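You operate a simulated robot arm through the tools that you are given. There is no shell and no other tool.

Carry out the task below with a simulated two-armed robot. There is one attempt and no reset: what you move stays moved.

JOB
At the island's cover press, cover slide C5 over one drop of water and lay it on the black tray.
Fine: one press; dropper back in its bottle, press head back. Set down upright: dropper. Where these are worked on the way, their far stop is far enough and under half their travel is too little: press head.

It is judged by the outcome, as a careful person would: the job done as asked, and still so three seconds after it is handed in. It fails if anything else is knocked over, pushed out of place, dropped, spilled or broken. Lids that push on must go on centred and level and be pressed home; caps that screw on are set level and turned clockwise until they are tight.

ROBOT AND FRAMES
Two 6-joint arms with fingered hands on one trunk that stands fixed in place. Base frame: the origin is at the foot of the trunk, x ahead of it, y to its left, z up; the work surface is at about z = 88. Units: cm, rad, N and s.
The left shoulder is at [5, 17, 106], the right one opposite. With the tool pointing down near the work surface each hand reaches from about 52 to 78 cm from the base axis, measured 20 degrees to its own side. Payload 3.5 kg a hand.
The TCP of each hand is the grasp point between the finger pads, 2.6 cm short of the fingertips. In the tool frame z runs along the fingers and y along their closing line. The gripper opens to 13.2 cm; its body begins 7.3 cm behind the TCP. The gripper is a hand of 3 fingers: y runs from the thumb to the fingers, the wrist lies at [0, 0, -23.4] in the tool frame, and closing takes about 1.5 s.
Orientation is that of the tool frame in the base frame, as a unit quaternion [w, x, y, z]. With the fingers straight down and closing along the base's y, the tool's x points along the base's -x, its y along +y and its z along -z.

CONTROLS
- The arms move only by the tool drive_tool. It takes "left_increments", "right_increments" or both (then of equal length, played together; a hand with none holds still); each is a list of rows, each a list of 3 entries, a list of its own where there are three numbers: the gripper command, from -1 (fully open) to 1 (shut), values between in proportion, then the shift along the base's x, y, z in cm, then the turn, a rotation vector about the base's x, y, z in rad. In form: [[gripper, [dx, dy, dz], [wx, wy, wz]], ...]. A call has 1 to 20 rows; each row is the pose to reach, as a shift and turn from the pose commanded when the call began. A row lasts 0.2 s, in which the tool goes at most 5 cm and 0.15 rad; a call with a longer step from one row to the next is refused whole, and so is a gripper value outside its range. Where a pose cannot be reached the arm comes as near as it can. A force on the tool above 40 N (or 10 N above the force at the start of the call, whichever is more), or a blocked arm, ends the call early, and 0.2 s more pass. The fingers move at their own pace (about 15.3 cm/s each) and stop on an object; they squeeze with about 26 N. The grip force told is the motor's: it shows also when the fingers shut on nothing. Time passes only in rows, and 0.2 s behind the last, so rows that repeat a pose let the fingers close. The reply holds the time, the measured pose of the TCP, the force on the tool along the base axes, the opening and the grip force, in the units named above and with some noise, with the torque about the TCP (base axes, N m) and any sound that the robot's microphone picked up, and new pictures: "views" is both (left out), scene, wrist or none (wrist: the cameras of the hands that moved).
- Cameras (640 x 400 px; columns grow to the right, rows downward): "scene" is now at [4.28, -1.34, 165.86]; the picture's right is [-0.16, -0.99, 0.00], its down [-0.66, 0.11, -0.75] and it looks along [0.74, -0.12, -0.67] (base axes); focal length 335 px, centre (320, 200). "left" rides on the left gripper at [-6.2, 0.3, -9.2] in its tool frame; the picture's right is [-0.05, -1.00, 0.00], its down [0.83, -0.04, -0.56] and it looks along [0.55, -0.03, 0.83] (tool axes); focal length 230 px, centre (320, 200). "right" rides on the right gripper at [6.2, 0.3, -9.2] in its tool frame; the picture's right is [-0.05, 1.00, 0.00], its down [-0.83, -0.04, -0.56] and it looks along [-0.55, -0.03, 0.83] (tool axes); focal length 230 px, centre (320, 200). There is no depth. A picture from a camera that has moved, and an enlarged one, comes with that camera's place and axes in the base frame and with its lens.
- raise_lower(by): slides the trunk up (or, below 0, down) by that many cm; the arms and the scene camera ride with it, the base frame stays. It gives what a move gives, with no picture.
- preshape(shape, hand): the hand has 3 fingers and takes this shape, open, in about a second: jaw (thumb against the fingers, like two jaws); tri (thumb and two fingers); tip (a fingertip pinch); poke (one finger out to press); point (the index stretched); flat (the hand flat); cup (the hand cupped); fist (a fist). The gripper value then closes the fingers along that shape, each until it touches; the sizes above hold for jaw. It gives what a move gives, with no picture.
- turn_head(pan, tilt): turns the head with the scene camera to pan (to the left, within 1.501 rad either way) and tilt (down, from -0.506 to 1.204), counted from straight ahead of the robot. It gives what a move gives, and a new picture of the scene camera.
- inspect(camera, box): a new picture of the part [left, top, right, bottom] of that camera's present view, enlarged. No time passes.
- close_job(): hands the job in; it is judged then, once.

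Places have to be worked out from the pictures, the camera data and where the tool is seen. Open the grippers and draw the arms clear of the work before you hand the job in, unless the task says otherwise.

The tools are called as name(argument=value, ...) on one line, values as JSON. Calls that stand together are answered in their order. drive_tool: Moves the arms, as the interface text tells. Its arguments: {"type":"object","properties":{"left_increments":{"type":"array","items":{"type":"array"}},"right_increments":{"type":"array","items":{"type":"array"}},"views":{"type":"string","enum":["both","scene","wrist","none"]}},"required":[]} The other tools are called the same way: raise_lower (by) moves the trunk up or down; preshape (shape, hand) gives the hand a shape; turn_head (pan, tilt) turns the head that bears the scene camera; inspect (camera, box) takes an enlarged picture of a part of a camera's view; close_job () hands the job in.

At the start:

```text
clock: 0.0
left_position: [67.04, 17.52, 121.28]
left_orientation: [0.0, -0.001, 1.0, 0.0]
left_wrist_force: [0.0, 0.2, 0.5]
left_ft_torque: [-0.01, 0.01, 0.0]
left_finger_gap: 13.19
left_finger_force: 0.2
left_shape: jaw
right_position: [56.56, -35.97, 121.14]
right_orientation: [0.001, 0.0, 1.0, 0.0]
right_wrist_force: [-0.7, -0.2, -0.1]
right_ft_torque: [0.03, 0.04, -0.01]
right_finger_gap: 13.19
right_finger_force: 0.2
right_shape: jaw
trunk travel left (down, up): [-67.5, 3.5]
head pan, tilt (commanded): [-0.161, 0.728]
```

scene: 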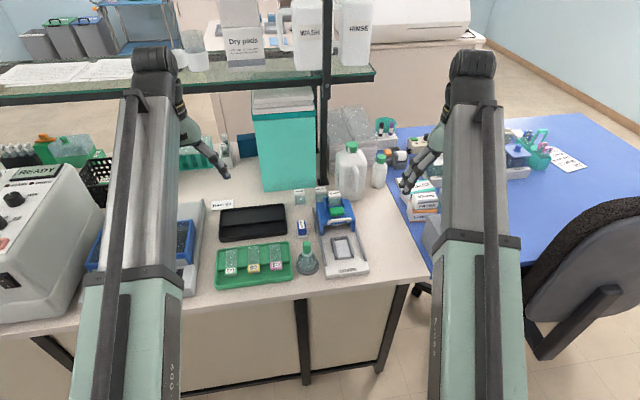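
right: 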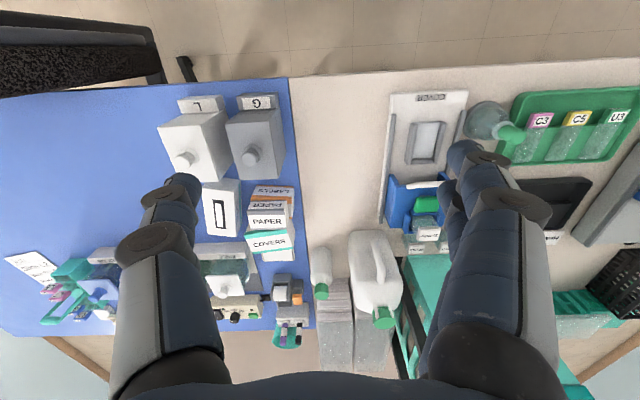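
left: 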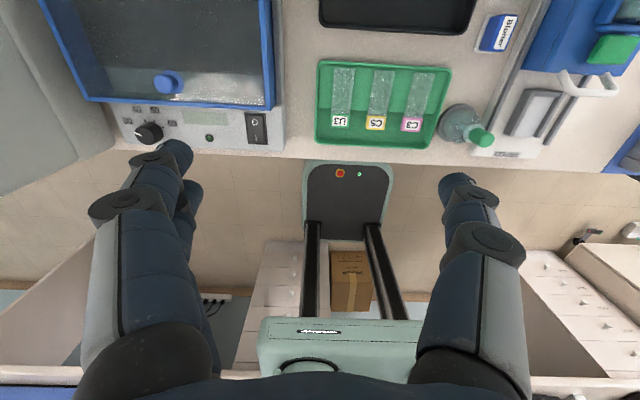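

The scene shows the green slide tray with three slides, a water bottle with a green-topped dropper, a blue cover press with a slide seat, and a black tray. I look closer at each before moving.

inspect(camera="scene", box=[200, 170, 400, 295])

inspect(camera="left", box=[300, 0, 640, 212])

inspect(camera="right", box=[360, 70, 640, 245])

```text
3.20 times, centred on (300, 232) of scene
camera zoom: at [4.28, -1.34, 165.86], right [-0.16, -0.99, 0.0], down [-0.66, 0.11, -0.75], along [0.74, -0.12, -0.67], focal length 1072 px, centre (384, 96)
```

zoom: 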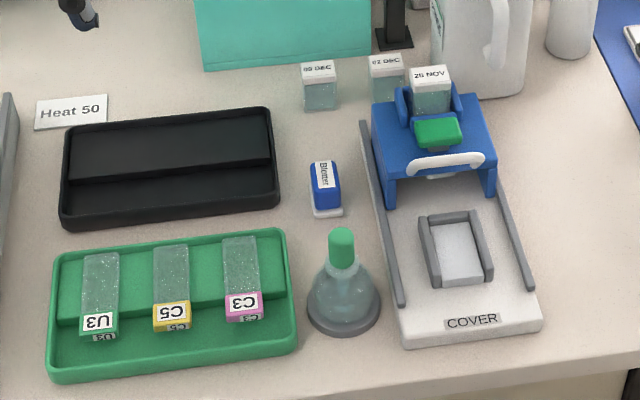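

```text
1.88 times, centred on (470, 106) of left
camera zoom: at [73.18, 17.83, 130.31], right [0.05, -1.0, 0.0], down [-0.83, -0.04, 0.56], along [-0.55, -0.03, -0.83], focal length 433 px, centre (38, 377)
```

zoom: 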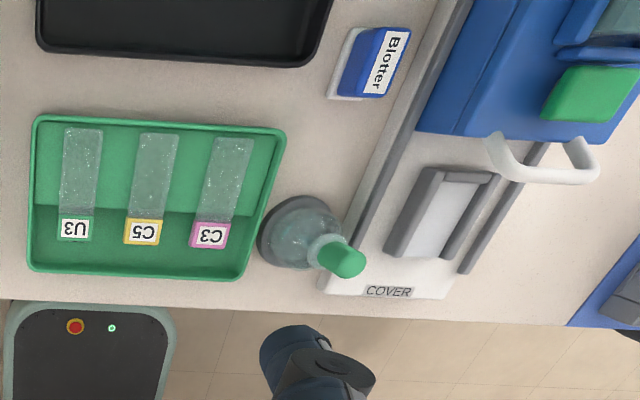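

```text
2.29 times, centred on (500, 158) of right
camera zoom: at [50.36, -35.47, 130.42], right [0.05, 1.0, 0.0], down [0.83, -0.04, 0.56], along [0.56, -0.03, -0.83], focal length 526 px, centre (-91, 297)
```

zoom: 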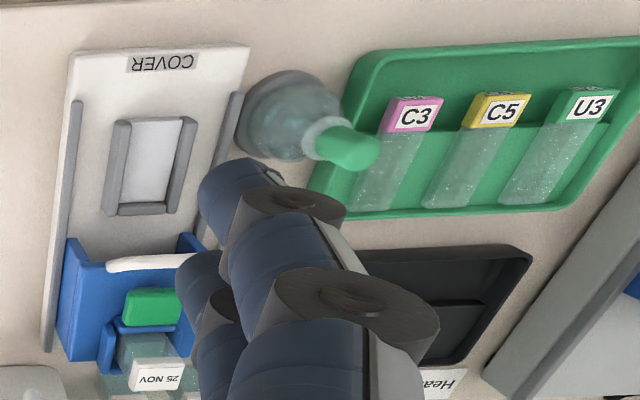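

The work area is laid out roughly: C5 (yellow label) at about (64–72, 8), bottle at about (62, -7), press along x at y≈-18, and black tray at about x 77–89, y -2.5–17. I bring the right hand up above the press, still high, for a closer look.

drive_tool(right_increments=[[-1, [0.5, 4, -1], [0, 0, 0]], [-1, [1, 8, -3], [0, 0, 0]], [-1, [1.5, 12, -5], [0, 0, 0]], [-1, [2, 15, -7], [0, 0, 0]], [-1, [2, 15, -7], [0, 0, 0]]], views="both")

```text
clock: 1.2
left_position: [67.06, 17.56, 121.17]
left_orientation: [-0.001, 0.0, 1.0, 0.0]
left_wrist_force: [0.3, -0.7, -0.4]
left_ft_torque: [0.02, 0.04, -0.02]
left_finger_gap: 13.21
left_finger_force: 0.1
left_shape: jaw
right_position: [58.46, -20.77, 114.11]
right_orientation: [0.0, 0.0, 1.0, -0.001]
right_wrist_force: [-0.4, -0.7, -0.4]
right_ft_torque: [0.0, 0.01, 0.0]
right_finger_gap: 13.22
right_finger_force: 0.1
right_shape: jaw
trunk travel left (down, up): [-67.5, 3.5]
head pan, tilt (commanded): [-0.161, 0.728]
camera scene: at [4.27, -1.35, 165.86], right [-0.16, -0.99, 0.0], down [-0.66, 0.11, -0.75], along [0.74, -0.12, -0.67], focal length 335 px, centre (320, 200)
camera right: at [52.31, -20.46, 123.4], right [0.05, 1.0, 0.0], down [0.83, -0.04, 0.56], along [0.56, -0.03, -0.83], focal length 230 px, centre (320, 200)
```

scene: 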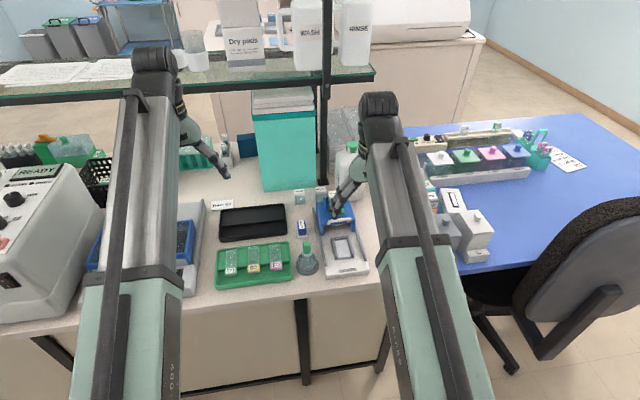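
right: 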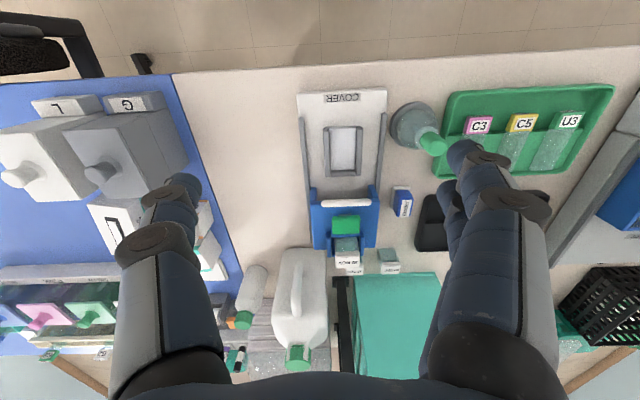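

The right camera now looks onto the press from close. I enlarge the press and the bottle.

inspect(camera="right", box=[280, 80, 460, 280])

inspect(camera="right", box=[380, 70, 620, 220])

inspect(camera="scene", box=[290, 180, 380, 285])

inspect(camera="scene", box=[205, 190, 305, 295])

```text
2.00 times, centred on (370, 180) of right
camera zoom: at [52.31, -20.46, 123.4], right [0.05, 1.0, 0.0], down [0.83, -0.04, 0.56], along [0.56, -0.03, -0.83], focal length 460 px, centre (220, 240)
```

zoom: 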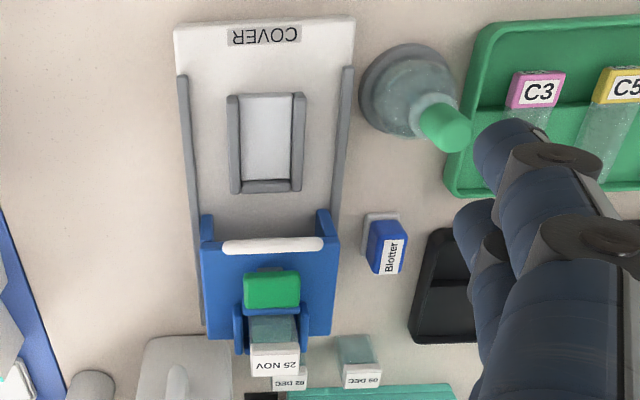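

```text
2.67 times, centred on (500, 145) of right
camera zoom: at [52.31, -20.46, 123.4], right [0.05, 1.0, 0.0], down [0.83, -0.04, 0.56], along [0.56, -0.03, -0.83], focal length 614 px, centre (-160, 347)
```

zoom: 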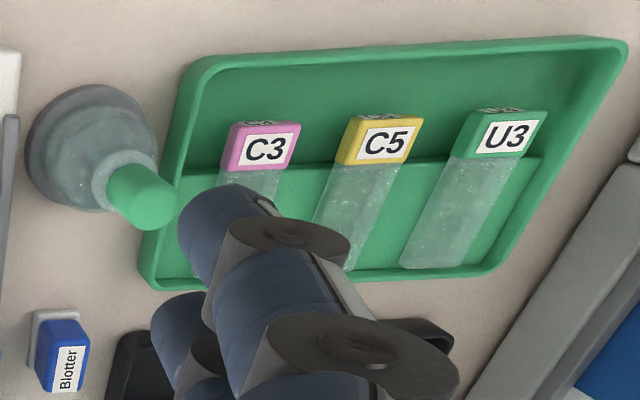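

```text
3.81 times, centred on (335, 232) of scene
camera zoom: at [4.27, -1.35, 165.86], right [-0.16, -0.99, 0.0], down [-0.66, 0.11, -0.75], along [0.74, -0.12, -0.67], focal length 1276 px, centre (263, 76)
```

zoom: 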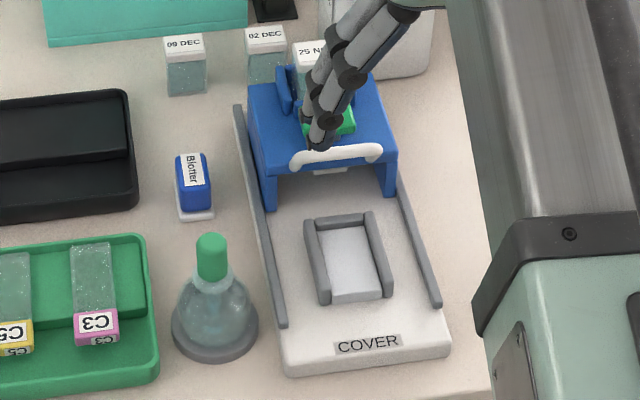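

```text
3.81 times, centred on (255, 242) of scene
camera zoom: at [4.27, -1.35, 165.86], right [-0.16, -0.99, 0.0], down [-0.66, 0.11, -0.75], along [0.74, -0.12, -0.67], focal length 1276 px, centre (568, 38)
```

zoom: 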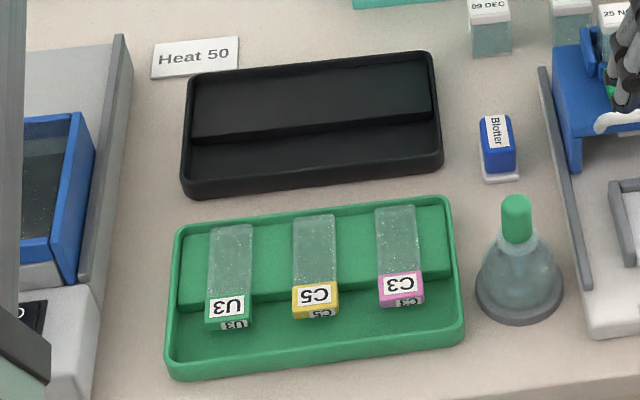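

The slides have thick label tabs overhanging the trough, and the press has a carriage with an arched handle. Before choosing a grasp I try the fingertip pinch shape on the right hand and look at it.

preshape(hand="right", shape="tip")

inspect(camera="right", box=[0, 0, 640, 400])

inspect(camera="scene", box=[300, 80, 460, 220])

inspect(camera="scene", box=[130, 60, 270, 200])

```text
clock: 2.1
left_position: [66.99, 17.48, 121.13]
left_orientation: [0.0, 0.0, 1.0, 0.001]
left_wrist_force: [-0.4, -0.7, 0.3]
left_ft_torque: [0.0, 0.01, -0.01]
left_finger_gap: 13.17
left_finger_force: 0.1
left_shape: jaw
right_position: [58.47, -20.76, 114.13]
right_orientation: [0.0, 0.0, 1.0, 0.0]
right_wrist_force: [1.2, 0.1, -0.7]
right_ft_torque: [0.06, 0.0, -0.01]
right_finger_gap: 13.2
right_finger_force: 0.0
right_shape: tip
trunk travel left (down, up): [-67.5, 3.5]
head pan, tilt (commanded): [-0.161, 0.728]
```

```text
1.00 times, centred on (320, 200) of right (not enlarged: the box is as wide or as high as the picture)
camera zoom: at [52.31, -20.48, 123.42], right [0.05, 1.0, 0.0], down [0.83, -0.04, 0.56], along [0.56, -0.03, -0.83], focal length 230 px, centre (320, 200)
```

zoom: 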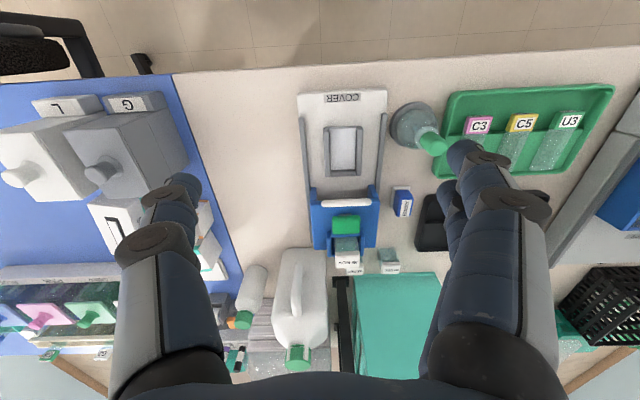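

```text
2.86 times, centred on (380, 150) of scene
camera zoom: at [4.28, -1.33, 165.86], right [-0.16, -0.99, 0.0], down [-0.66, 0.11, -0.75], along [0.74, -0.12, -0.67], focal length 957 px, centre (149, 343)
```

zoom: 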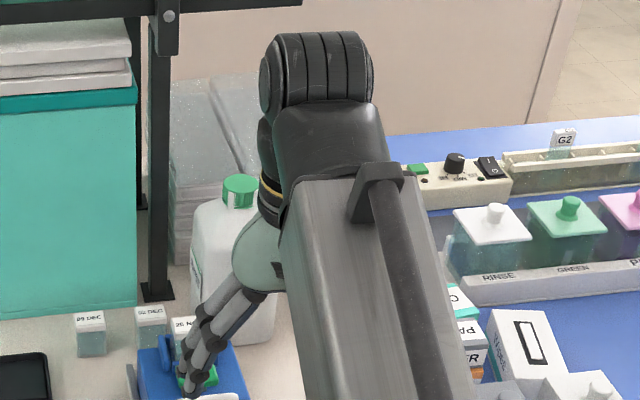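

```text
2.86 times, centred on (200, 130) of scene
camera zoom: at [4.28, -1.33, 165.86], right [-0.16, -0.99, 0.0], down [-0.66, 0.11, -0.75], along [0.74, -0.12, -0.67], focal length 957 px, centre (663, 400)
```

zoom: 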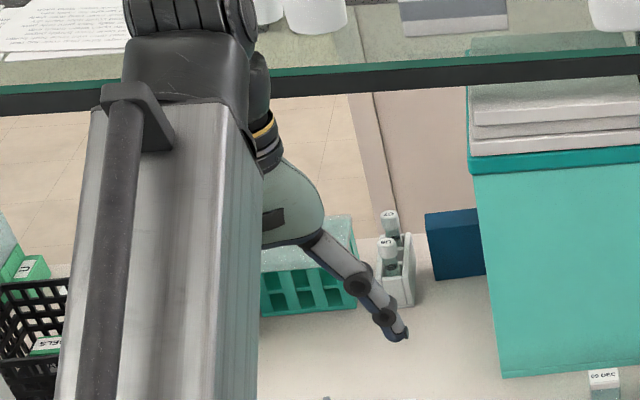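

Open, tip looks the same as jaw; I close it partway in free air to see which fingers meet and where they are in the picture.

drive_tool(right_increments=[[0.6, [0, 0, 0], [0, 0, 0]], [0.6, [0, 0, 0], [0, 0, 0]], [0.6, [0, 0, 0], [0, 0, 0]], [0.6, [0, 0, 0], [0, 0, 0]], [0.6, [0, 0, 0], [0, 0, 0]]], views="wrist")

preshape(hand="left", shape="jaw")

drive_tool(left_increments=[[0.6, [0, 0, 0], [0, 0, 0]], [0.6, [0, 0, 0], [0, 0, 0]], [0.6, [0, 0, 0], [0, 0, 0]], [0.6, [0, 0, 0], [0, 0, 0]], [0.6, [0, 0, 0], [0, 0, 0]]], views="wrist")

```text
clock: 3.3
left_position: [67.0, 17.54, 121.27]
left_orientation: [0.0, 0.0, 1.0, 0.0]
left_wrist_force: [0.3, -0.3, 0.2]
left_ft_torque: [-0.01, -0.01, -0.02]
left_finger_gap: 13.19
left_finger_force: 0.0
left_shape: jaw
right_position: [58.49, -20.9, 114.28]
right_orientation: [0.0, 0.0, 1.0, 0.0]
right_wrist_force: [0.8, 1.2, -0.3]
right_ft_torque: [0.01, 0.01, 0.01]
right_finger_gap: 2.69
right_finger_force: 0.0
right_shape: tip
trunk travel left (down, up): [-67.5, 3.5]
head pan, tilt (commanded): [-0.161, 0.728]
camera right: at [52.31, -20.48, 123.42], right [0.05, 1.0, 0.0], down [0.83, -0.04, 0.56], along [0.56, -0.03, -0.83], focal length 230 px, centre (320, 200)
```

right: 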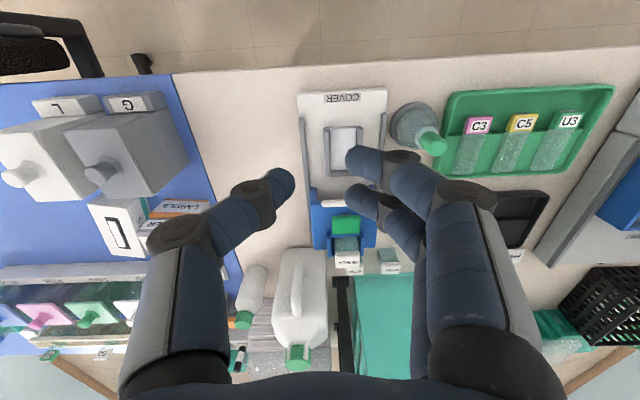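

```text
clock: 4.2
left_position: [67.19, 17.51, 121.23]
left_orientation: [-0.001, 0.0, 1.0, 0.0]
left_wrist_force: [-0.7, 0.0, 0.0]
left_ft_torque: [-0.01, 0.02, 0.0]
left_finger_gap: 13.18
left_finger_force: 0.0
left_shape: jaw
right_position: [58.68, -20.81, 114.26]
right_orientation: [0.001, 0.001, 1.0, 0.0]
right_wrist_force: [-0.4, 0.0, 0.1]
right_ft_torque: [0.02, 0.01, -0.04]
right_finger_gap: 2.71
right_finger_force: 0.0
right_shape: tip
trunk travel left (down, up): [-67.5, 3.5]
head pan, tilt (commanded): [-0.161, 0.728]
```

```text
clock: 5.4
left_position: [67.14, 17.49, 121.15]
left_orientation: [0.0, 0.0, 1.0, 0.0]
left_wrist_force: [0.5, -0.4, 0.0]
left_ft_torque: [0.0, -0.03, 0.02]
left_finger_gap: 2.65
left_finger_force: 0.1
left_shape: jaw
right_position: [58.35, -20.89, 114.24]
right_orientation: [0.001, 0.0, 1.0, 0.001]
right_wrist_force: [-0.5, 0.1, 0.2]
right_ft_torque: [-0.04, 0.0, 0.02]
right_finger_gap: 2.69
right_finger_force: 0.0
right_shape: tip
trunk travel left (down, up): [-67.5, 3.5]
head pan, tilt (commanded): [-0.161, 0.728]
camera left: at [73.18, 17.83, 130.31], right [0.05, -1.0, 0.0], down [-0.83, -0.04, 0.56], along [-0.55, -0.03, -0.83], focal length 230 px, centre (320, 200)
```

left: 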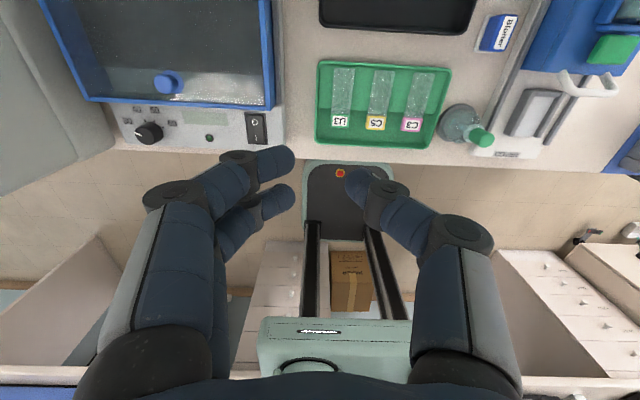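

Closed to 2.7 cm, the thumb meets two fingers spaced about ±1.1 cm, and the tips sit about 2.6 cm beyond the picture centre. I move the left arm out to the left and bring the right hand over slide C5, still well above it.

drive_tool(left_increments=[[0.6, [-1, 2, 0.5], [0, 0, 0]], [0.6, [-2, 5, 1], [0, 0, 0]], [0.6, [-3, 8, 1.5], [0, 0, 0]], [0.6, [-4, 11, 2], [0, 0, 0]], [0.6, [-5, 13, 2], [0, 0, 0]], [0.6, [-6, 14, 2], [0, 0, 0]], [0.6, [-6, 14, 2], [0, 0, 0]], [0.6, [-6, 14, 2], [0, 0, 0]]], right_increments=[[0.27, [0, 0, 0], [0, 0, 0]], [0.27, [0.5, 4, 0], [0, 0, 0]], [0.27, [1, 8, 0], [0, 0, 0]], [0.27, [2, 12.5, 0], [0, 0, 0]], [0.27, [3, 17, -1], [0, 0, 0]], [0.27, [4, 21.5, -2], [0, 0, 0]], [0.27, [4.5, 26, -4], [0, 0, 0]], [0.27, [4.5, 28.5, -6], [0, 0, 0]]], views="both")

```text
clock: 7.2
left_position: [61.15, 31.49, 123.1]
left_orientation: [0.002, 0.0, 1.0, 0.001]
left_wrist_force: [-0.5, 0.0, -0.2]
left_ft_torque: [0.04, 0.0, 0.01]
left_finger_gap: 2.7
left_finger_force: 0.2
left_shape: jaw
right_position: [63.0, 7.9, 108.29]
right_orientation: [0.001, 0.0, 1.0, -0.001]
right_wrist_force: [-0.2, 0.1, 0.5]
right_ft_torque: [0.02, -0.02, 0.01]
right_finger_gap: 4.78
right_finger_force: 0.1
right_shape: tip
trunk travel left (down, up): [-67.5, 3.5]
head pan, tilt (commanded): [-0.161, 0.728]
camera scene: at [4.28, -1.31, 165.86], right [-0.16, -0.99, 0.0], down [-0.66, 0.11, -0.75], along [0.74, -0.12, -0.67], focal length 335 px, centre (320, 200)
camera right: at [56.81, 8.19, 117.52], right [0.05, 1.0, 0.0], down [0.83, -0.04, 0.56], along [0.56, -0.03, -0.83], focal length 230 px, centre (320, 200)
camera left: at [67.18, 31.83, 132.27], right [0.05, -1.0, 0.0], down [-0.83, -0.04, 0.55], along [-0.55, -0.03, -0.83], focal length 230 px, centre (320, 200)
```

scene: 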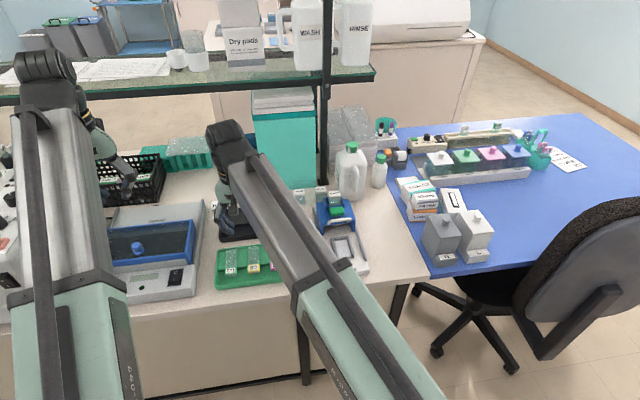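
right: 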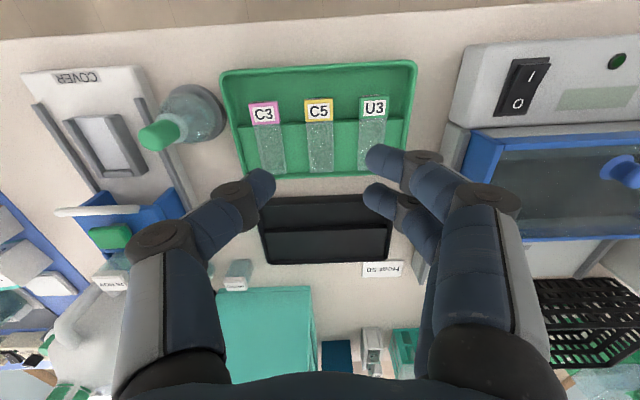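
left: 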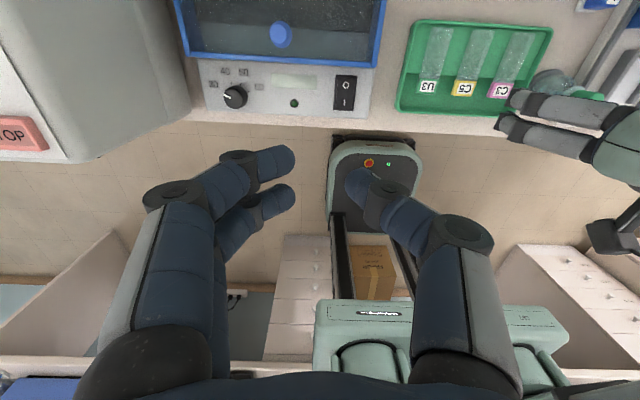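

The right camera shows C5 almost centred below the hand. I enlarge for precise coordinates.

inspect(camera="right", box=[220, 50, 420, 200])

inspect(camera="left", box=[380, 10, 640, 170])

inspect(camera="right", box=[0, 50, 280, 300])

```text
2.67 times, centred on (320, 125) of right
camera zoom: at [56.81, 8.19, 117.52], right [0.05, 1.0, 0.0], down [0.83, -0.04, 0.56], along [0.56, -0.03, -0.83], focal length 614 px, centre (320, 400)
```

zoom: 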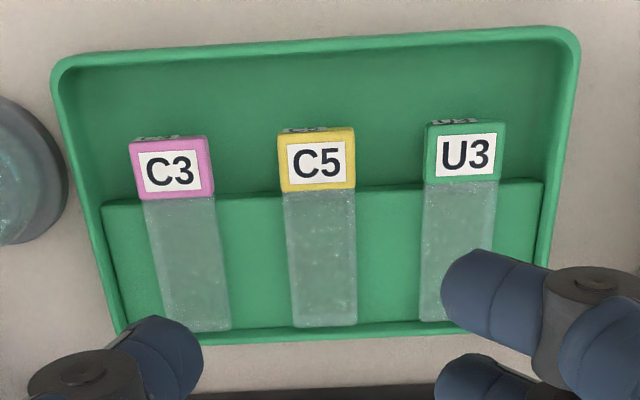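

```text
2.46 times, centred on (510, 90) of left
camera zoom: at [67.18, 31.83, 132.27], right [0.05, -1.0, 0.0], down [-0.83, -0.04, 0.55], along [-0.55, -0.03, -0.83], focal length 566 px, centre (-148, 471)
```

zoom: 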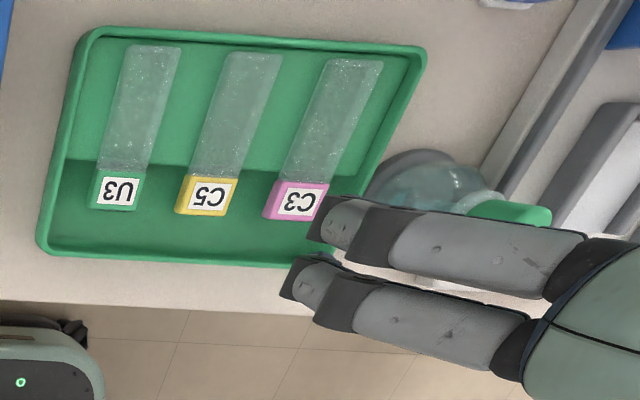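

```text
1.60 times, centred on (140, 175) of right
camera zoom: at [56.81, 8.19, 117.52], right [0.05, 1.0, 0.0], down [0.83, -0.04, 0.56], along [0.56, -0.03, -0.83], focal length 368 px, centre (608, 240)
```

zoom: 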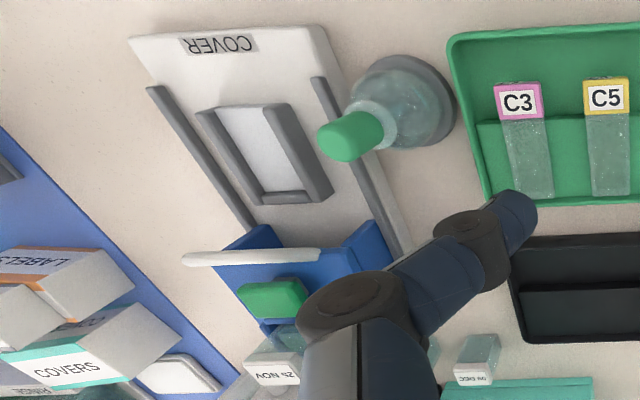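

C5's tab measures x 61.8–64.2, y ≈ 7.8, top z ≈ 90.3, and the hand is directly above. I descend to about 4 cm above the grasp height and look again.

drive_tool(right_increments=[[0.27, [0, 0, -3], [0, 0, 0]], [0.27, [0, 0, -6], [0, 0, 0]], [0.27, [0, 0, -9], [0, 0, 0]], [0.27, [0, -0.1, -11], [0, 0, 0]], [0.27, [0, -0.1, -12], [0, 0, 0]], [0.27, [0, -0.1, -12], [0, 0, 0]]], views="wrist")

inspect(camera="left", box=[380, 10, 640, 170])

```text
clock: 8.6
left_position: [61.13, 31.56, 123.15]
left_orientation: [0.003, 0.0, 1.0, 0.001]
left_wrist_force: [0.0, -0.1, -0.1]
left_ft_torque: [-0.03, 0.01, -0.01]
left_finger_gap: 2.67
left_finger_force: 0.1
left_shape: jaw
right_position: [62.99, 7.72, 96.24]
right_orientation: [0.001, -0.001, 1.0, 0.0]
right_wrist_force: [-1.0, 0.3, -0.1]
right_ft_torque: [0.04, 0.06, -0.03]
right_finger_gap: 4.82
right_finger_force: 0.1
right_shape: tip
trunk travel left (down, up): [-67.5, 3.5]
head pan, tilt (commanded): [-0.161, 0.728]
camera right: at [56.8, 8.04, 105.41], right [0.05, 1.0, 0.0], down [0.83, -0.04, 0.56], along [0.56, -0.03, -0.83], focal length 230 px, centre (320, 200)
```

right: 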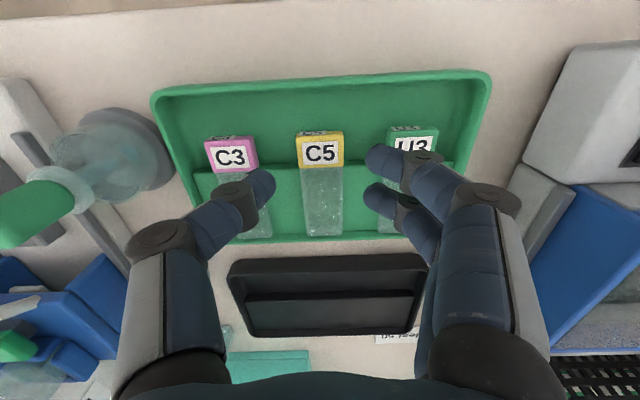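

```text
2.46 times, centred on (510, 90) of left
camera zoom: at [67.17, 31.8, 132.27], right [0.05, -1.0, 0.0], down [-0.83, -0.04, 0.55], along [-0.55, -0.03, -0.83], focal length 566 px, centre (-148, 471)
```

zoom: 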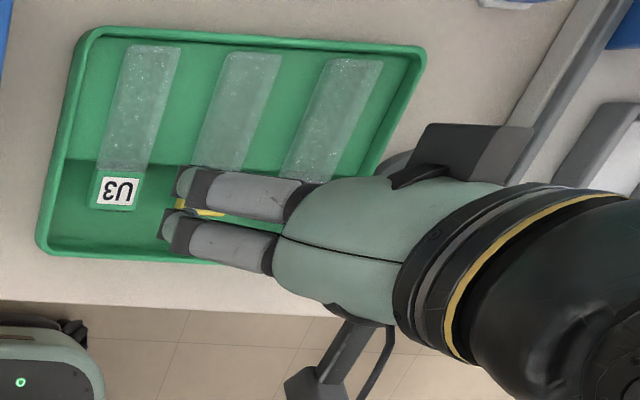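

Alignment holds (tab centre x≈63.0, y≈7.8). I narrow the opening slightly and lower to TCP z≈92.5 so the tips straddle the tab just above the ledge.

drive_tool(right_increments=[[0.33, [0, 0.05, -1], [0, 0, 0]], [0.33, [0, 0.05, -2], [0, 0, 0]], [0.33, [0, 0.05, -3], [0, 0, 0]], [0.33, [0, 0.05, -3.7], [0, 0, 0]], [0.33, [0, 0.05, -3.7], [0, 0, 0]]], views="wrist")

inspect(camera="right", box=[200, 80, 440, 230])

inspect(camera="left", box=[400, 60, 520, 130])

```text
clock: 9.8
left_position: [61.1, 31.55, 123.18]
left_orientation: [0.003, 0.0, 1.0, 0.001]
left_wrist_force: [-0.3, 0.3, 0.8]
left_ft_torque: [0.03, -0.01, 0.03]
left_finger_gap: 2.69
left_finger_force: 0.1
left_shape: jaw
right_position: [63.06, 7.77, 92.51]
right_orientation: [0.001, 0.0, 1.0, 0.0]
right_wrist_force: [0.2, -0.5, 0.6]
right_ft_torque: [0.01, -0.01, 0.03]
right_finger_gap: 4.48
right_finger_force: 0.2
right_shape: tip
trunk travel left (down, up): [-67.5, 3.5]
head pan, tilt (commanded): [-0.161, 0.728]
camera right: at [56.85, 8.03, 101.69], right [0.05, 1.0, 0.0], down [0.83, -0.04, 0.56], along [0.56, -0.03, -0.83], focal length 230 px, centre (320, 200)
```

right: 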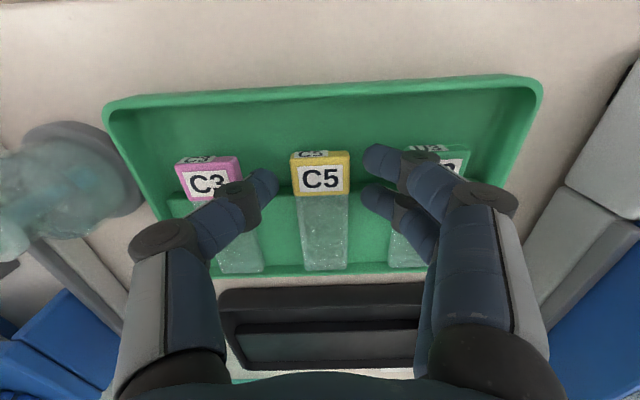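

```text
2.67 times, centred on (320, 155) of right
camera zoom: at [56.85, 8.03, 101.69], right [0.05, 1.0, 0.0], down [0.83, -0.04, 0.56], along [0.56, -0.03, -0.83], focal length 614 px, centre (320, 320)
```

zoom: 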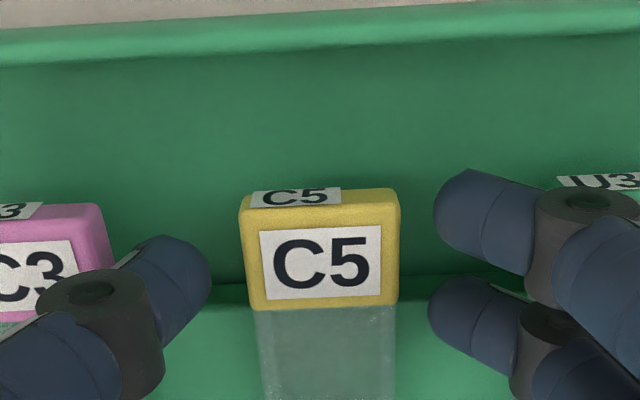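

```text
5.33 times, centred on (460, 95) of left
camera zoom: at [67.18, 31.81, 132.27], right [0.05, -1.0, 0.0], down [-0.83, -0.04, 0.55], along [-0.55, -0.03, -0.83], focal length 1227 px, centre (-427, 760)
```

zoom: 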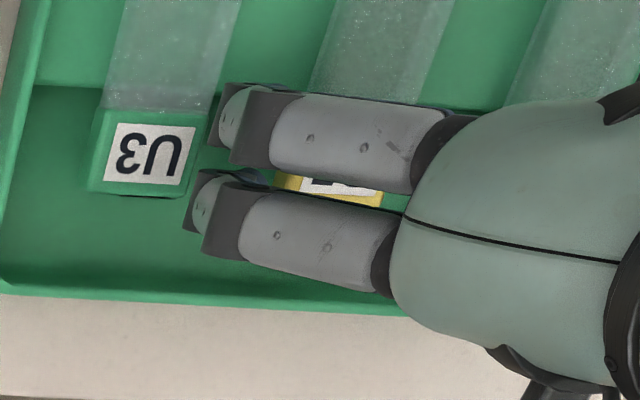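

The tips straddle the tab evenly with no contact forces. I close the pinch on the tab.

drive_tool(right_increments=[[0.55, [0, 0, 0], [0, 0, 0]], [0.7, [0, 0, 0], [0, 0, 0]], [0.8, [0, 0, 0], [0, 0, 0]], [0.8, [0, 0, 0], [0, 0, 0]], [0.8, [0, 0, 0], [0, 0, 0]]], views="wrist")

inspect(camera="right", box=[200, 80, 440, 230])

```text
clock: 11.0
left_position: [61.0, 31.47, 123.08]
left_orientation: [0.003, 0.0, 1.0, 0.001]
left_wrist_force: [0.1, 1.1, 0.6]
left_ft_torque: [0.01, -0.02, -0.02]
left_finger_gap: 2.67
left_finger_force: 0.0
left_shape: jaw
right_position: [62.96, 7.75, 92.6]
right_orientation: [0.001, 0.0, 1.0, 0.0]
right_wrist_force: [-0.9, 0.1, 2.5]
right_ft_torque: [-0.06, -0.02, 0.01]
right_finger_gap: 2.52
right_finger_force: 25.8
right_shape: tip
trunk travel left (down, up): [-67.5, 3.5]
head pan, tilt (commanded): [-0.161, 0.728]
camera right: at [56.83, 8.03, 101.74], right [0.05, 1.0, 0.0], down [0.83, -0.04, 0.56], along [0.56, -0.03, -0.83], focal length 230 px, centre (320, 200)
```

right: 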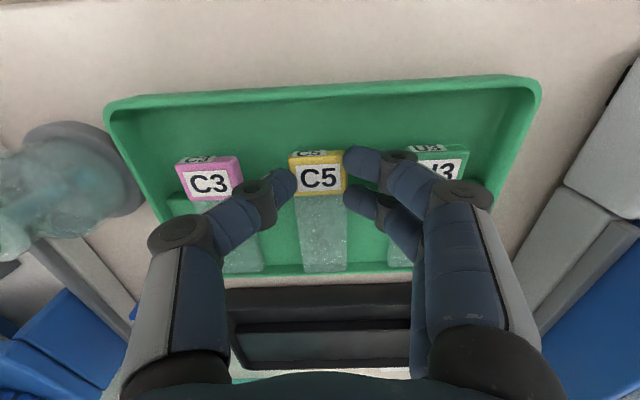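

```text
2.67 times, centred on (320, 155) of right
camera zoom: at [56.83, 8.03, 101.74], right [0.05, 1.0, 0.0], down [0.83, -0.04, 0.56], along [0.56, -0.03, -0.83], focal length 614 px, centre (320, 320)
```

zoom: 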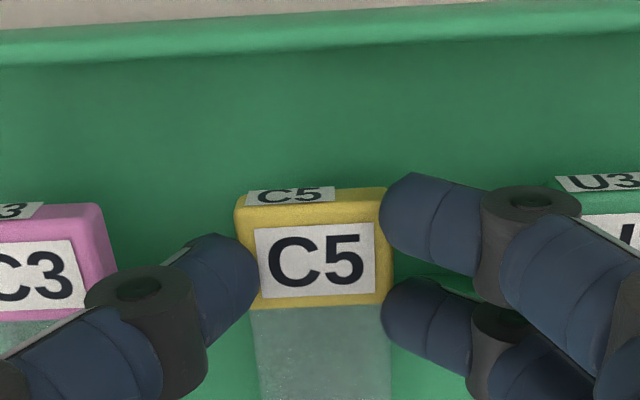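

The grip reads 25.8 N on the tab. I lift gently a few centimetres and check that the slide comes along level.

drive_tool(right_increments=[[0.8, [0, 0, 0.5], [0, 0, 0]], [0.8, [0, 0, 1.5], [0, 0, 0]], [0.8, [0, 0, 3], [0, 0, 0]], [0.8, [0, 0, 5], [0, 0, 0]], [0.8, [0, 0, 6], [0, 0, 0]], [0.8, [0, 0, 6], [0, 0, 0]]], views="wrist")

inspect(camera="right", box=[200, 80, 440, 300])

inspect(camera="left", box=[380, 10, 640, 170])

```text
clock: 12.4
left_position: [61.14, 31.48, 123.03]
left_orientation: [0.002, 0.0, 1.0, 0.001]
left_wrist_force: [0.6, 0.0, -0.2]
left_ft_torque: [0.02, -0.01, -0.04]
left_finger_gap: 2.68
left_finger_force: 0.0
left_shape: jaw
right_position: [63.07, 7.54, 98.52]
right_orientation: [0.0, 0.0, 1.0, 0.0]
right_wrist_force: [0.1, -0.2, -0.8]
right_ft_torque: [-0.02, -0.01, 0.0]
right_finger_gap: 2.09
right_finger_force: 26.0
right_shape: tip
trunk travel left (down, up): [-67.5, 3.5]
head pan, tilt (commanded): [-0.161, 0.728]
camera right: at [56.83, 7.96, 107.71], right [0.05, 1.0, 0.0], down [0.83, -0.04, 0.56], along [0.56, -0.03, -0.83], focal length 230 px, centre (320, 200)
```

right: 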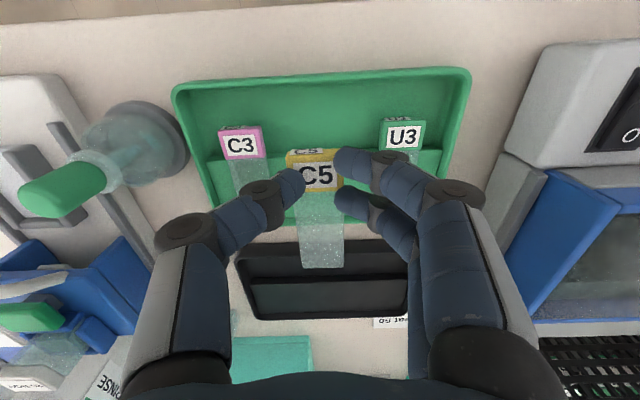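

```text
1.82 times, centred on (320, 190) of right
camera zoom: at [56.83, 7.96, 107.71], right [0.05, 1.0, 0.0], down [0.83, -0.04, 0.56], along [0.56, -0.03, -0.83], focal length 418 px, centre (320, 218)
```

zoom: 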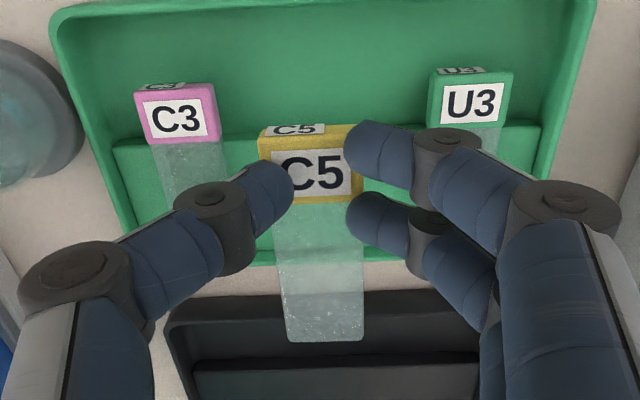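

```text
2.46 times, centred on (510, 90) of left
camera zoom: at [67.18, 31.81, 132.26], right [0.05, -1.0, 0.0], down [-0.83, -0.04, 0.55], along [-0.55, -0.03, -0.83], focal length 566 px, centre (-148, 471)
```

zoom: 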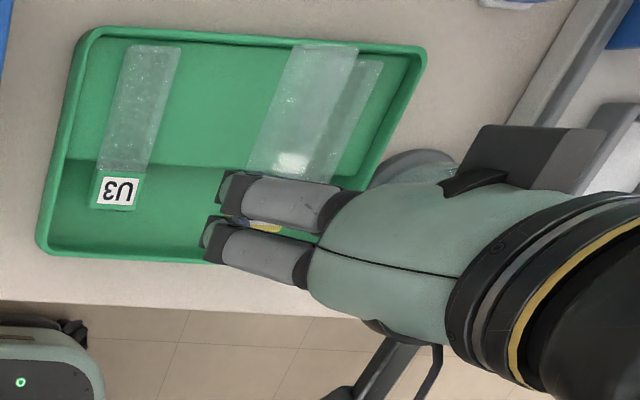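

The slide came up level and nearly straight, but the gap reading fell from 2.5 to 2.1, so I hold still a moment to see whether the grip is stable before carrying it.

drive_tool(right_increments=[[0.8, [0, 0, 6], [0, 0, 0]], [0.8, [0, 0, 6], [0, 0, 0]], [0.8, [0, 0, 6], [0, 0, 0]]], views="none")

inspect(camera="right", box=[260, 120, 380, 230])

```text
refused: row 1 steps farther than a row can; nothing moved
```

```text
3.64 times, centred on (320, 175) of right
camera zoom: at [56.83, 7.96, 107.71], right [0.05, 1.0, 0.0], down [0.83, -0.04, 0.56], along [0.56, -0.03, -0.83], focal length 837 px, centre (320, 291)
```

zoom: 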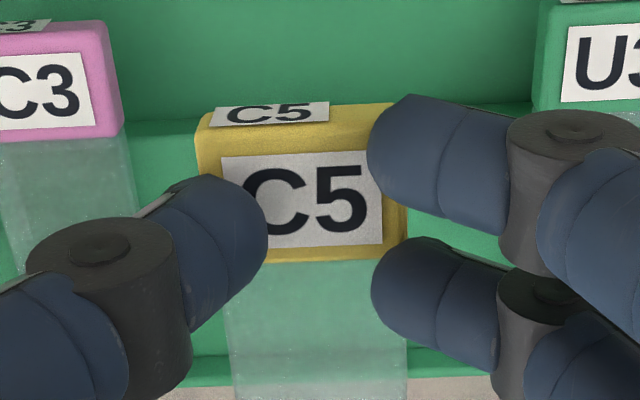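

I hold in place with zero shift to test the stability of the pinch.

drive_tool(right_increments=[[0.8, [0, 0, 0], [0, 0, 0]], [0.8, [0, 0, 0], [0, 0, 0]], [0.8, [0, 0, 0], [0, 0, 0]]], views="none")

inspect(camera="right", box=[260, 120, 380, 230])

inspect(camera="left", box=[400, 20, 520, 120])

```text
clock: 13.2
left_position: [61.06, 31.49, 123.17]
left_orientation: [0.003, -0.001, 1.0, 0.0]
left_wrist_force: [-0.7, 1.0, -1.6]
left_ft_torque: [0.01, 0.0, 0.0]
left_finger_gap: 2.69
left_finger_force: 0.0
left_shape: jaw
right_position: [62.99, 7.64, 98.58]
right_orientation: [0.001, 0.0, 1.0, -0.001]
right_wrist_force: [-0.2, -0.3, -0.6]
right_ft_torque: [0.0, 0.04, -0.02]
right_finger_gap: 2.08
right_finger_force: 26.2
right_shape: tip
trunk travel left (down, up): [-67.5, 3.5]
head pan, tilt (commanded): [-0.161, 0.728]
```

```text
3.64 times, centred on (320, 175) of right
camera zoom: at [56.83, 7.96, 107.7], right [0.05, 1.0, 0.0], down [0.83, -0.04, 0.56], along [0.56, -0.03, -0.83], focal length 837 px, centre (320, 291)
```

zoom: 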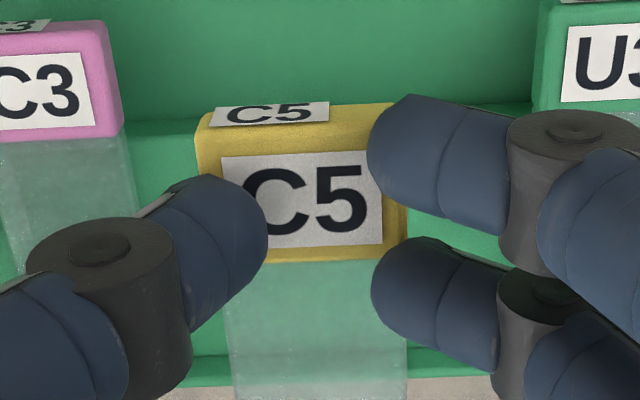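

```text
4.00 times, centred on (460, 70) of left
camera zoom: at [67.18, 31.81, 132.26], right [0.05, -1.0, 0.0], down [-0.83, -0.04, 0.55], along [-0.55, -0.03, -0.83], focal length 920 px, centre (-240, 720)
```

zoom: 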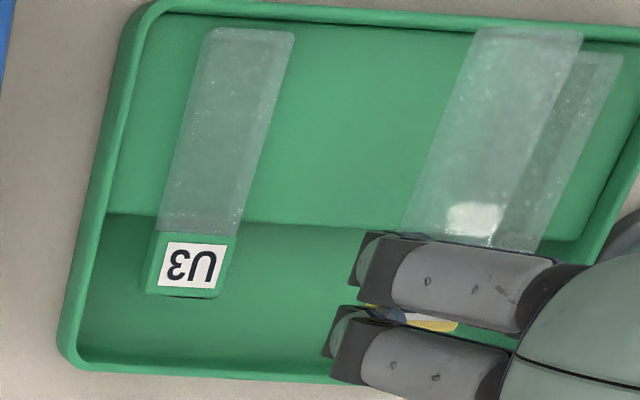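

The pinch is stable (gap 2.08, unchanged picture). I raise above bottle height and carry the slide across to above the press seat.

drive_tool(right_increments=[[0.8, [0, 0, 2], [0, 0, 0]], [0.8, [0, 0, 4.5], [0, 0, 0]], [0.8, [0, 0, 7], [0, 0, 0]], [0.8, [0, -0.5, 9], [0, 0, 0]], [0.8, [0, -3, 10], [0, 0, 0]], [0.8, [0, -6, 10], [0, 0, 0]], [0.8, [-0.5, -9.5, 10], [0, 0, 0]], [0.8, [-0.5, -13, 10], [0, 0, 0]], [0.8, [-1, -16.5, 10], [0, 0, 0]], [0.8, [-1.5, -20, 10], [0, 0, 0]], [0.8, [-1.5, -23, 10], [0, 0, 0]], [0.8, [-1.5, -25, 10], [0, 0, 0]], [0.8, [-1.5, -25, 10], [0, 0, 0]]], views="both")

inspect(camera="right", box=[240, 60, 400, 260])

inspect(camera="scene", box=[280, 170, 400, 290])

```text
clock: 16.0
left_position: [61.02, 31.45, 123.13]
left_orientation: [0.002, -0.001, 1.0, 0.0]
left_wrist_force: [-0.2, -0.1, -0.7]
left_ft_torque: [-0.04, -0.03, -0.03]
left_finger_gap: 2.68
left_finger_force: 0.0
left_shape: jaw
right_position: [61.49, -17.42, 108.49]
right_orientation: [0.001, -0.001, 1.0, 0.001]
right_wrist_force: [-0.4, 0.6, -1.5]
right_ft_torque: [-0.02, 0.03, 0.05]
right_finger_gap: 2.1
right_finger_force: 25.7
right_shape: tip
trunk travel left (down, up): [-67.5, 3.5]
head pan, tilt (commanded): [-0.161, 0.728]
camera scene: at [4.28, -1.32, 165.86], right [-0.16, -0.99, 0.0], down [-0.66, 0.11, -0.75], along [0.74, -0.12, -0.67], focal length 335 px, centre (320, 200)
camera right: at [55.36, -17.05, 117.71], right [0.05, 1.0, 0.0], down [0.83, -0.04, 0.56], along [0.56, -0.03, -0.83], focal length 230 px, centre (320, 200)
```

scene: 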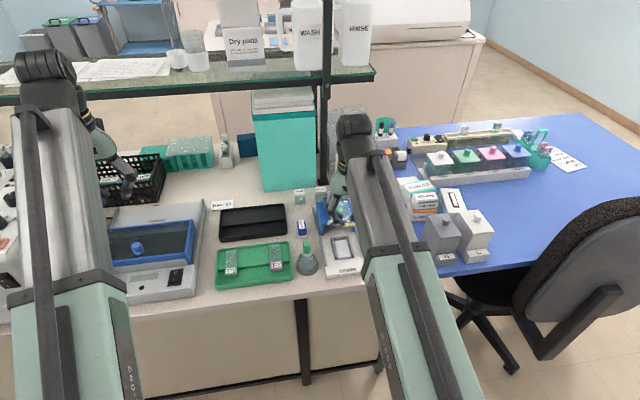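
right: 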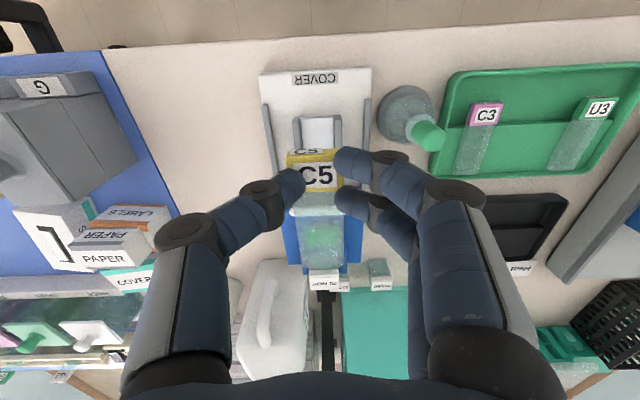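

```text
2.00 times, centred on (320, 160) of right
camera zoom: at [55.36, -17.05, 117.71], right [0.05, 1.0, 0.0], down [0.83, -0.04, 0.56], along [0.56, -0.03, -0.83], focal length 460 px, centre (320, 280)
```

zoom: 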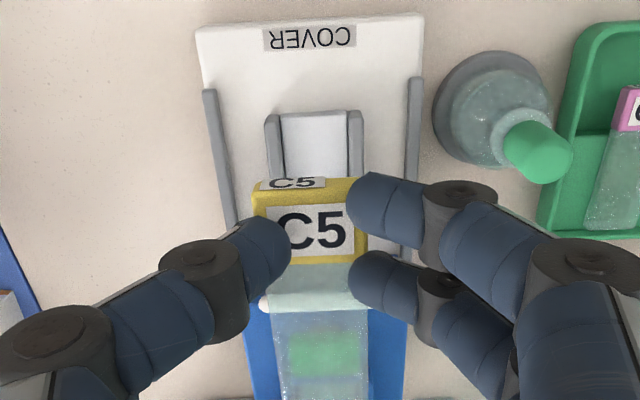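

```text
3.33 times, centred on (340, 230) of scene
camera zoom: at [4.28, -1.32, 165.86], right [-0.16, -0.99, 0.0], down [-0.66, 0.11, -0.75], along [0.74, -0.12, -0.67], focal length 1116 px, centre (253, 100)
```

zoom: 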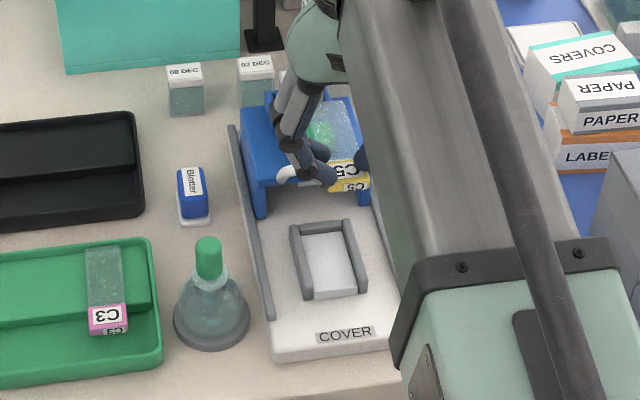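

Seat measures: near end x≈62.5, centre y≈-17.8, far wall inner ≈69.5; the slide sits 0.2 cm toward -y of the TCP with its far end 8.1 cm ahead. I move back 0.7 cm and lower to just above the seat walls for a close look.

drive_tool(right_increments=[[0.8, [-0.7, -0.2, 0], [0, 0, 0]], [0.8, [-0.7, -0.2, -2], [0, 0, 0]], [0.8, [-0.7, -0.2, -4.5], [0, 0, 0]], [0.8, [-0.7, -0.2, -7], [0, 0, 0]], [0.8, [-0.7, -0.2, -9.5], [0, 0, 0]], [0.8, [-0.7, -0.2, -11.5], [0, 0, 0]], [0.8, [-0.7, -0.2, -12.5], [0, 0, 0]], [0.8, [-0.7, -0.2, -12.5], [0, 0, 0]]], views="wrist")

inspect(camera="right", box=[220, 100, 420, 300])

inspect(camera="scene", box=[290, 180, 390, 290])

```text
clock: 17.8
left_position: [61.12, 31.41, 123.14]
left_orientation: [0.003, 0.0, 1.0, 0.001]
left_wrist_force: [0.0, -0.4, 0.4]
left_ft_torque: [0.0, 0.02, 0.01]
left_finger_gap: 2.7
left_finger_force: 0.0
left_shape: jaw
right_position: [60.83, -17.59, 95.91]
right_orientation: [0.0, -0.001, 1.0, 0.0]
right_wrist_force: [-1.0, -0.4, -0.9]
right_ft_torque: [0.01, 0.01, -0.03]
right_finger_gap: 2.08
right_finger_force: 25.7
right_shape: tip
trunk travel left (down, up): [-67.5, 3.5]
head pan, tilt (commanded): [-0.161, 0.728]
camera right: at [54.63, -17.25, 105.18], right [0.05, 1.0, 0.0], down [0.83, -0.04, 0.56], along [0.56, -0.03, -0.83], focal length 230 px, centre (320, 200)
```

right: 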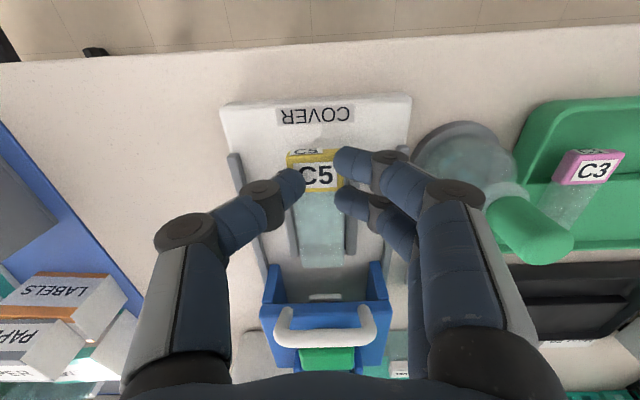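

```text
2.00 times, centred on (320, 200) of right
camera zoom: at [54.63, -17.25, 105.18], right [0.05, 1.0, 0.0], down [0.83, -0.04, 0.56], along [0.56, -0.03, -0.83], focal length 460 px, centre (320, 200)
```

zoom: 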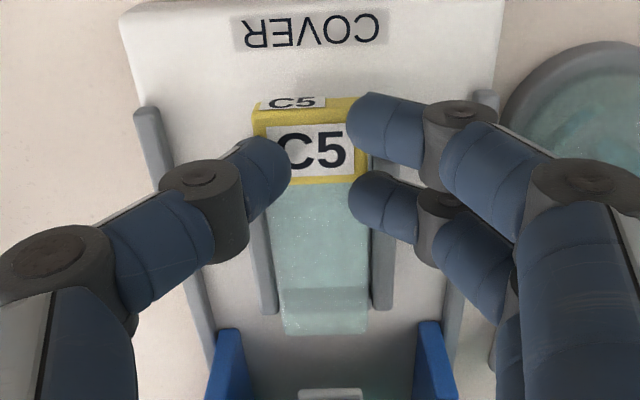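

```text
3.64 times, centred on (340, 235) of scene
camera zoom: at [4.28, -1.34, 165.86], right [-0.16, -0.99, 0.0], down [-0.66, 0.11, -0.75], along [0.74, -0.12, -0.67], focal length 1218 px, centre (247, 73)
```

zoom: 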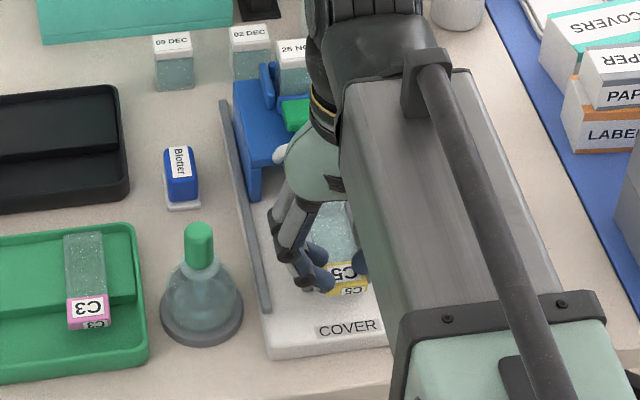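

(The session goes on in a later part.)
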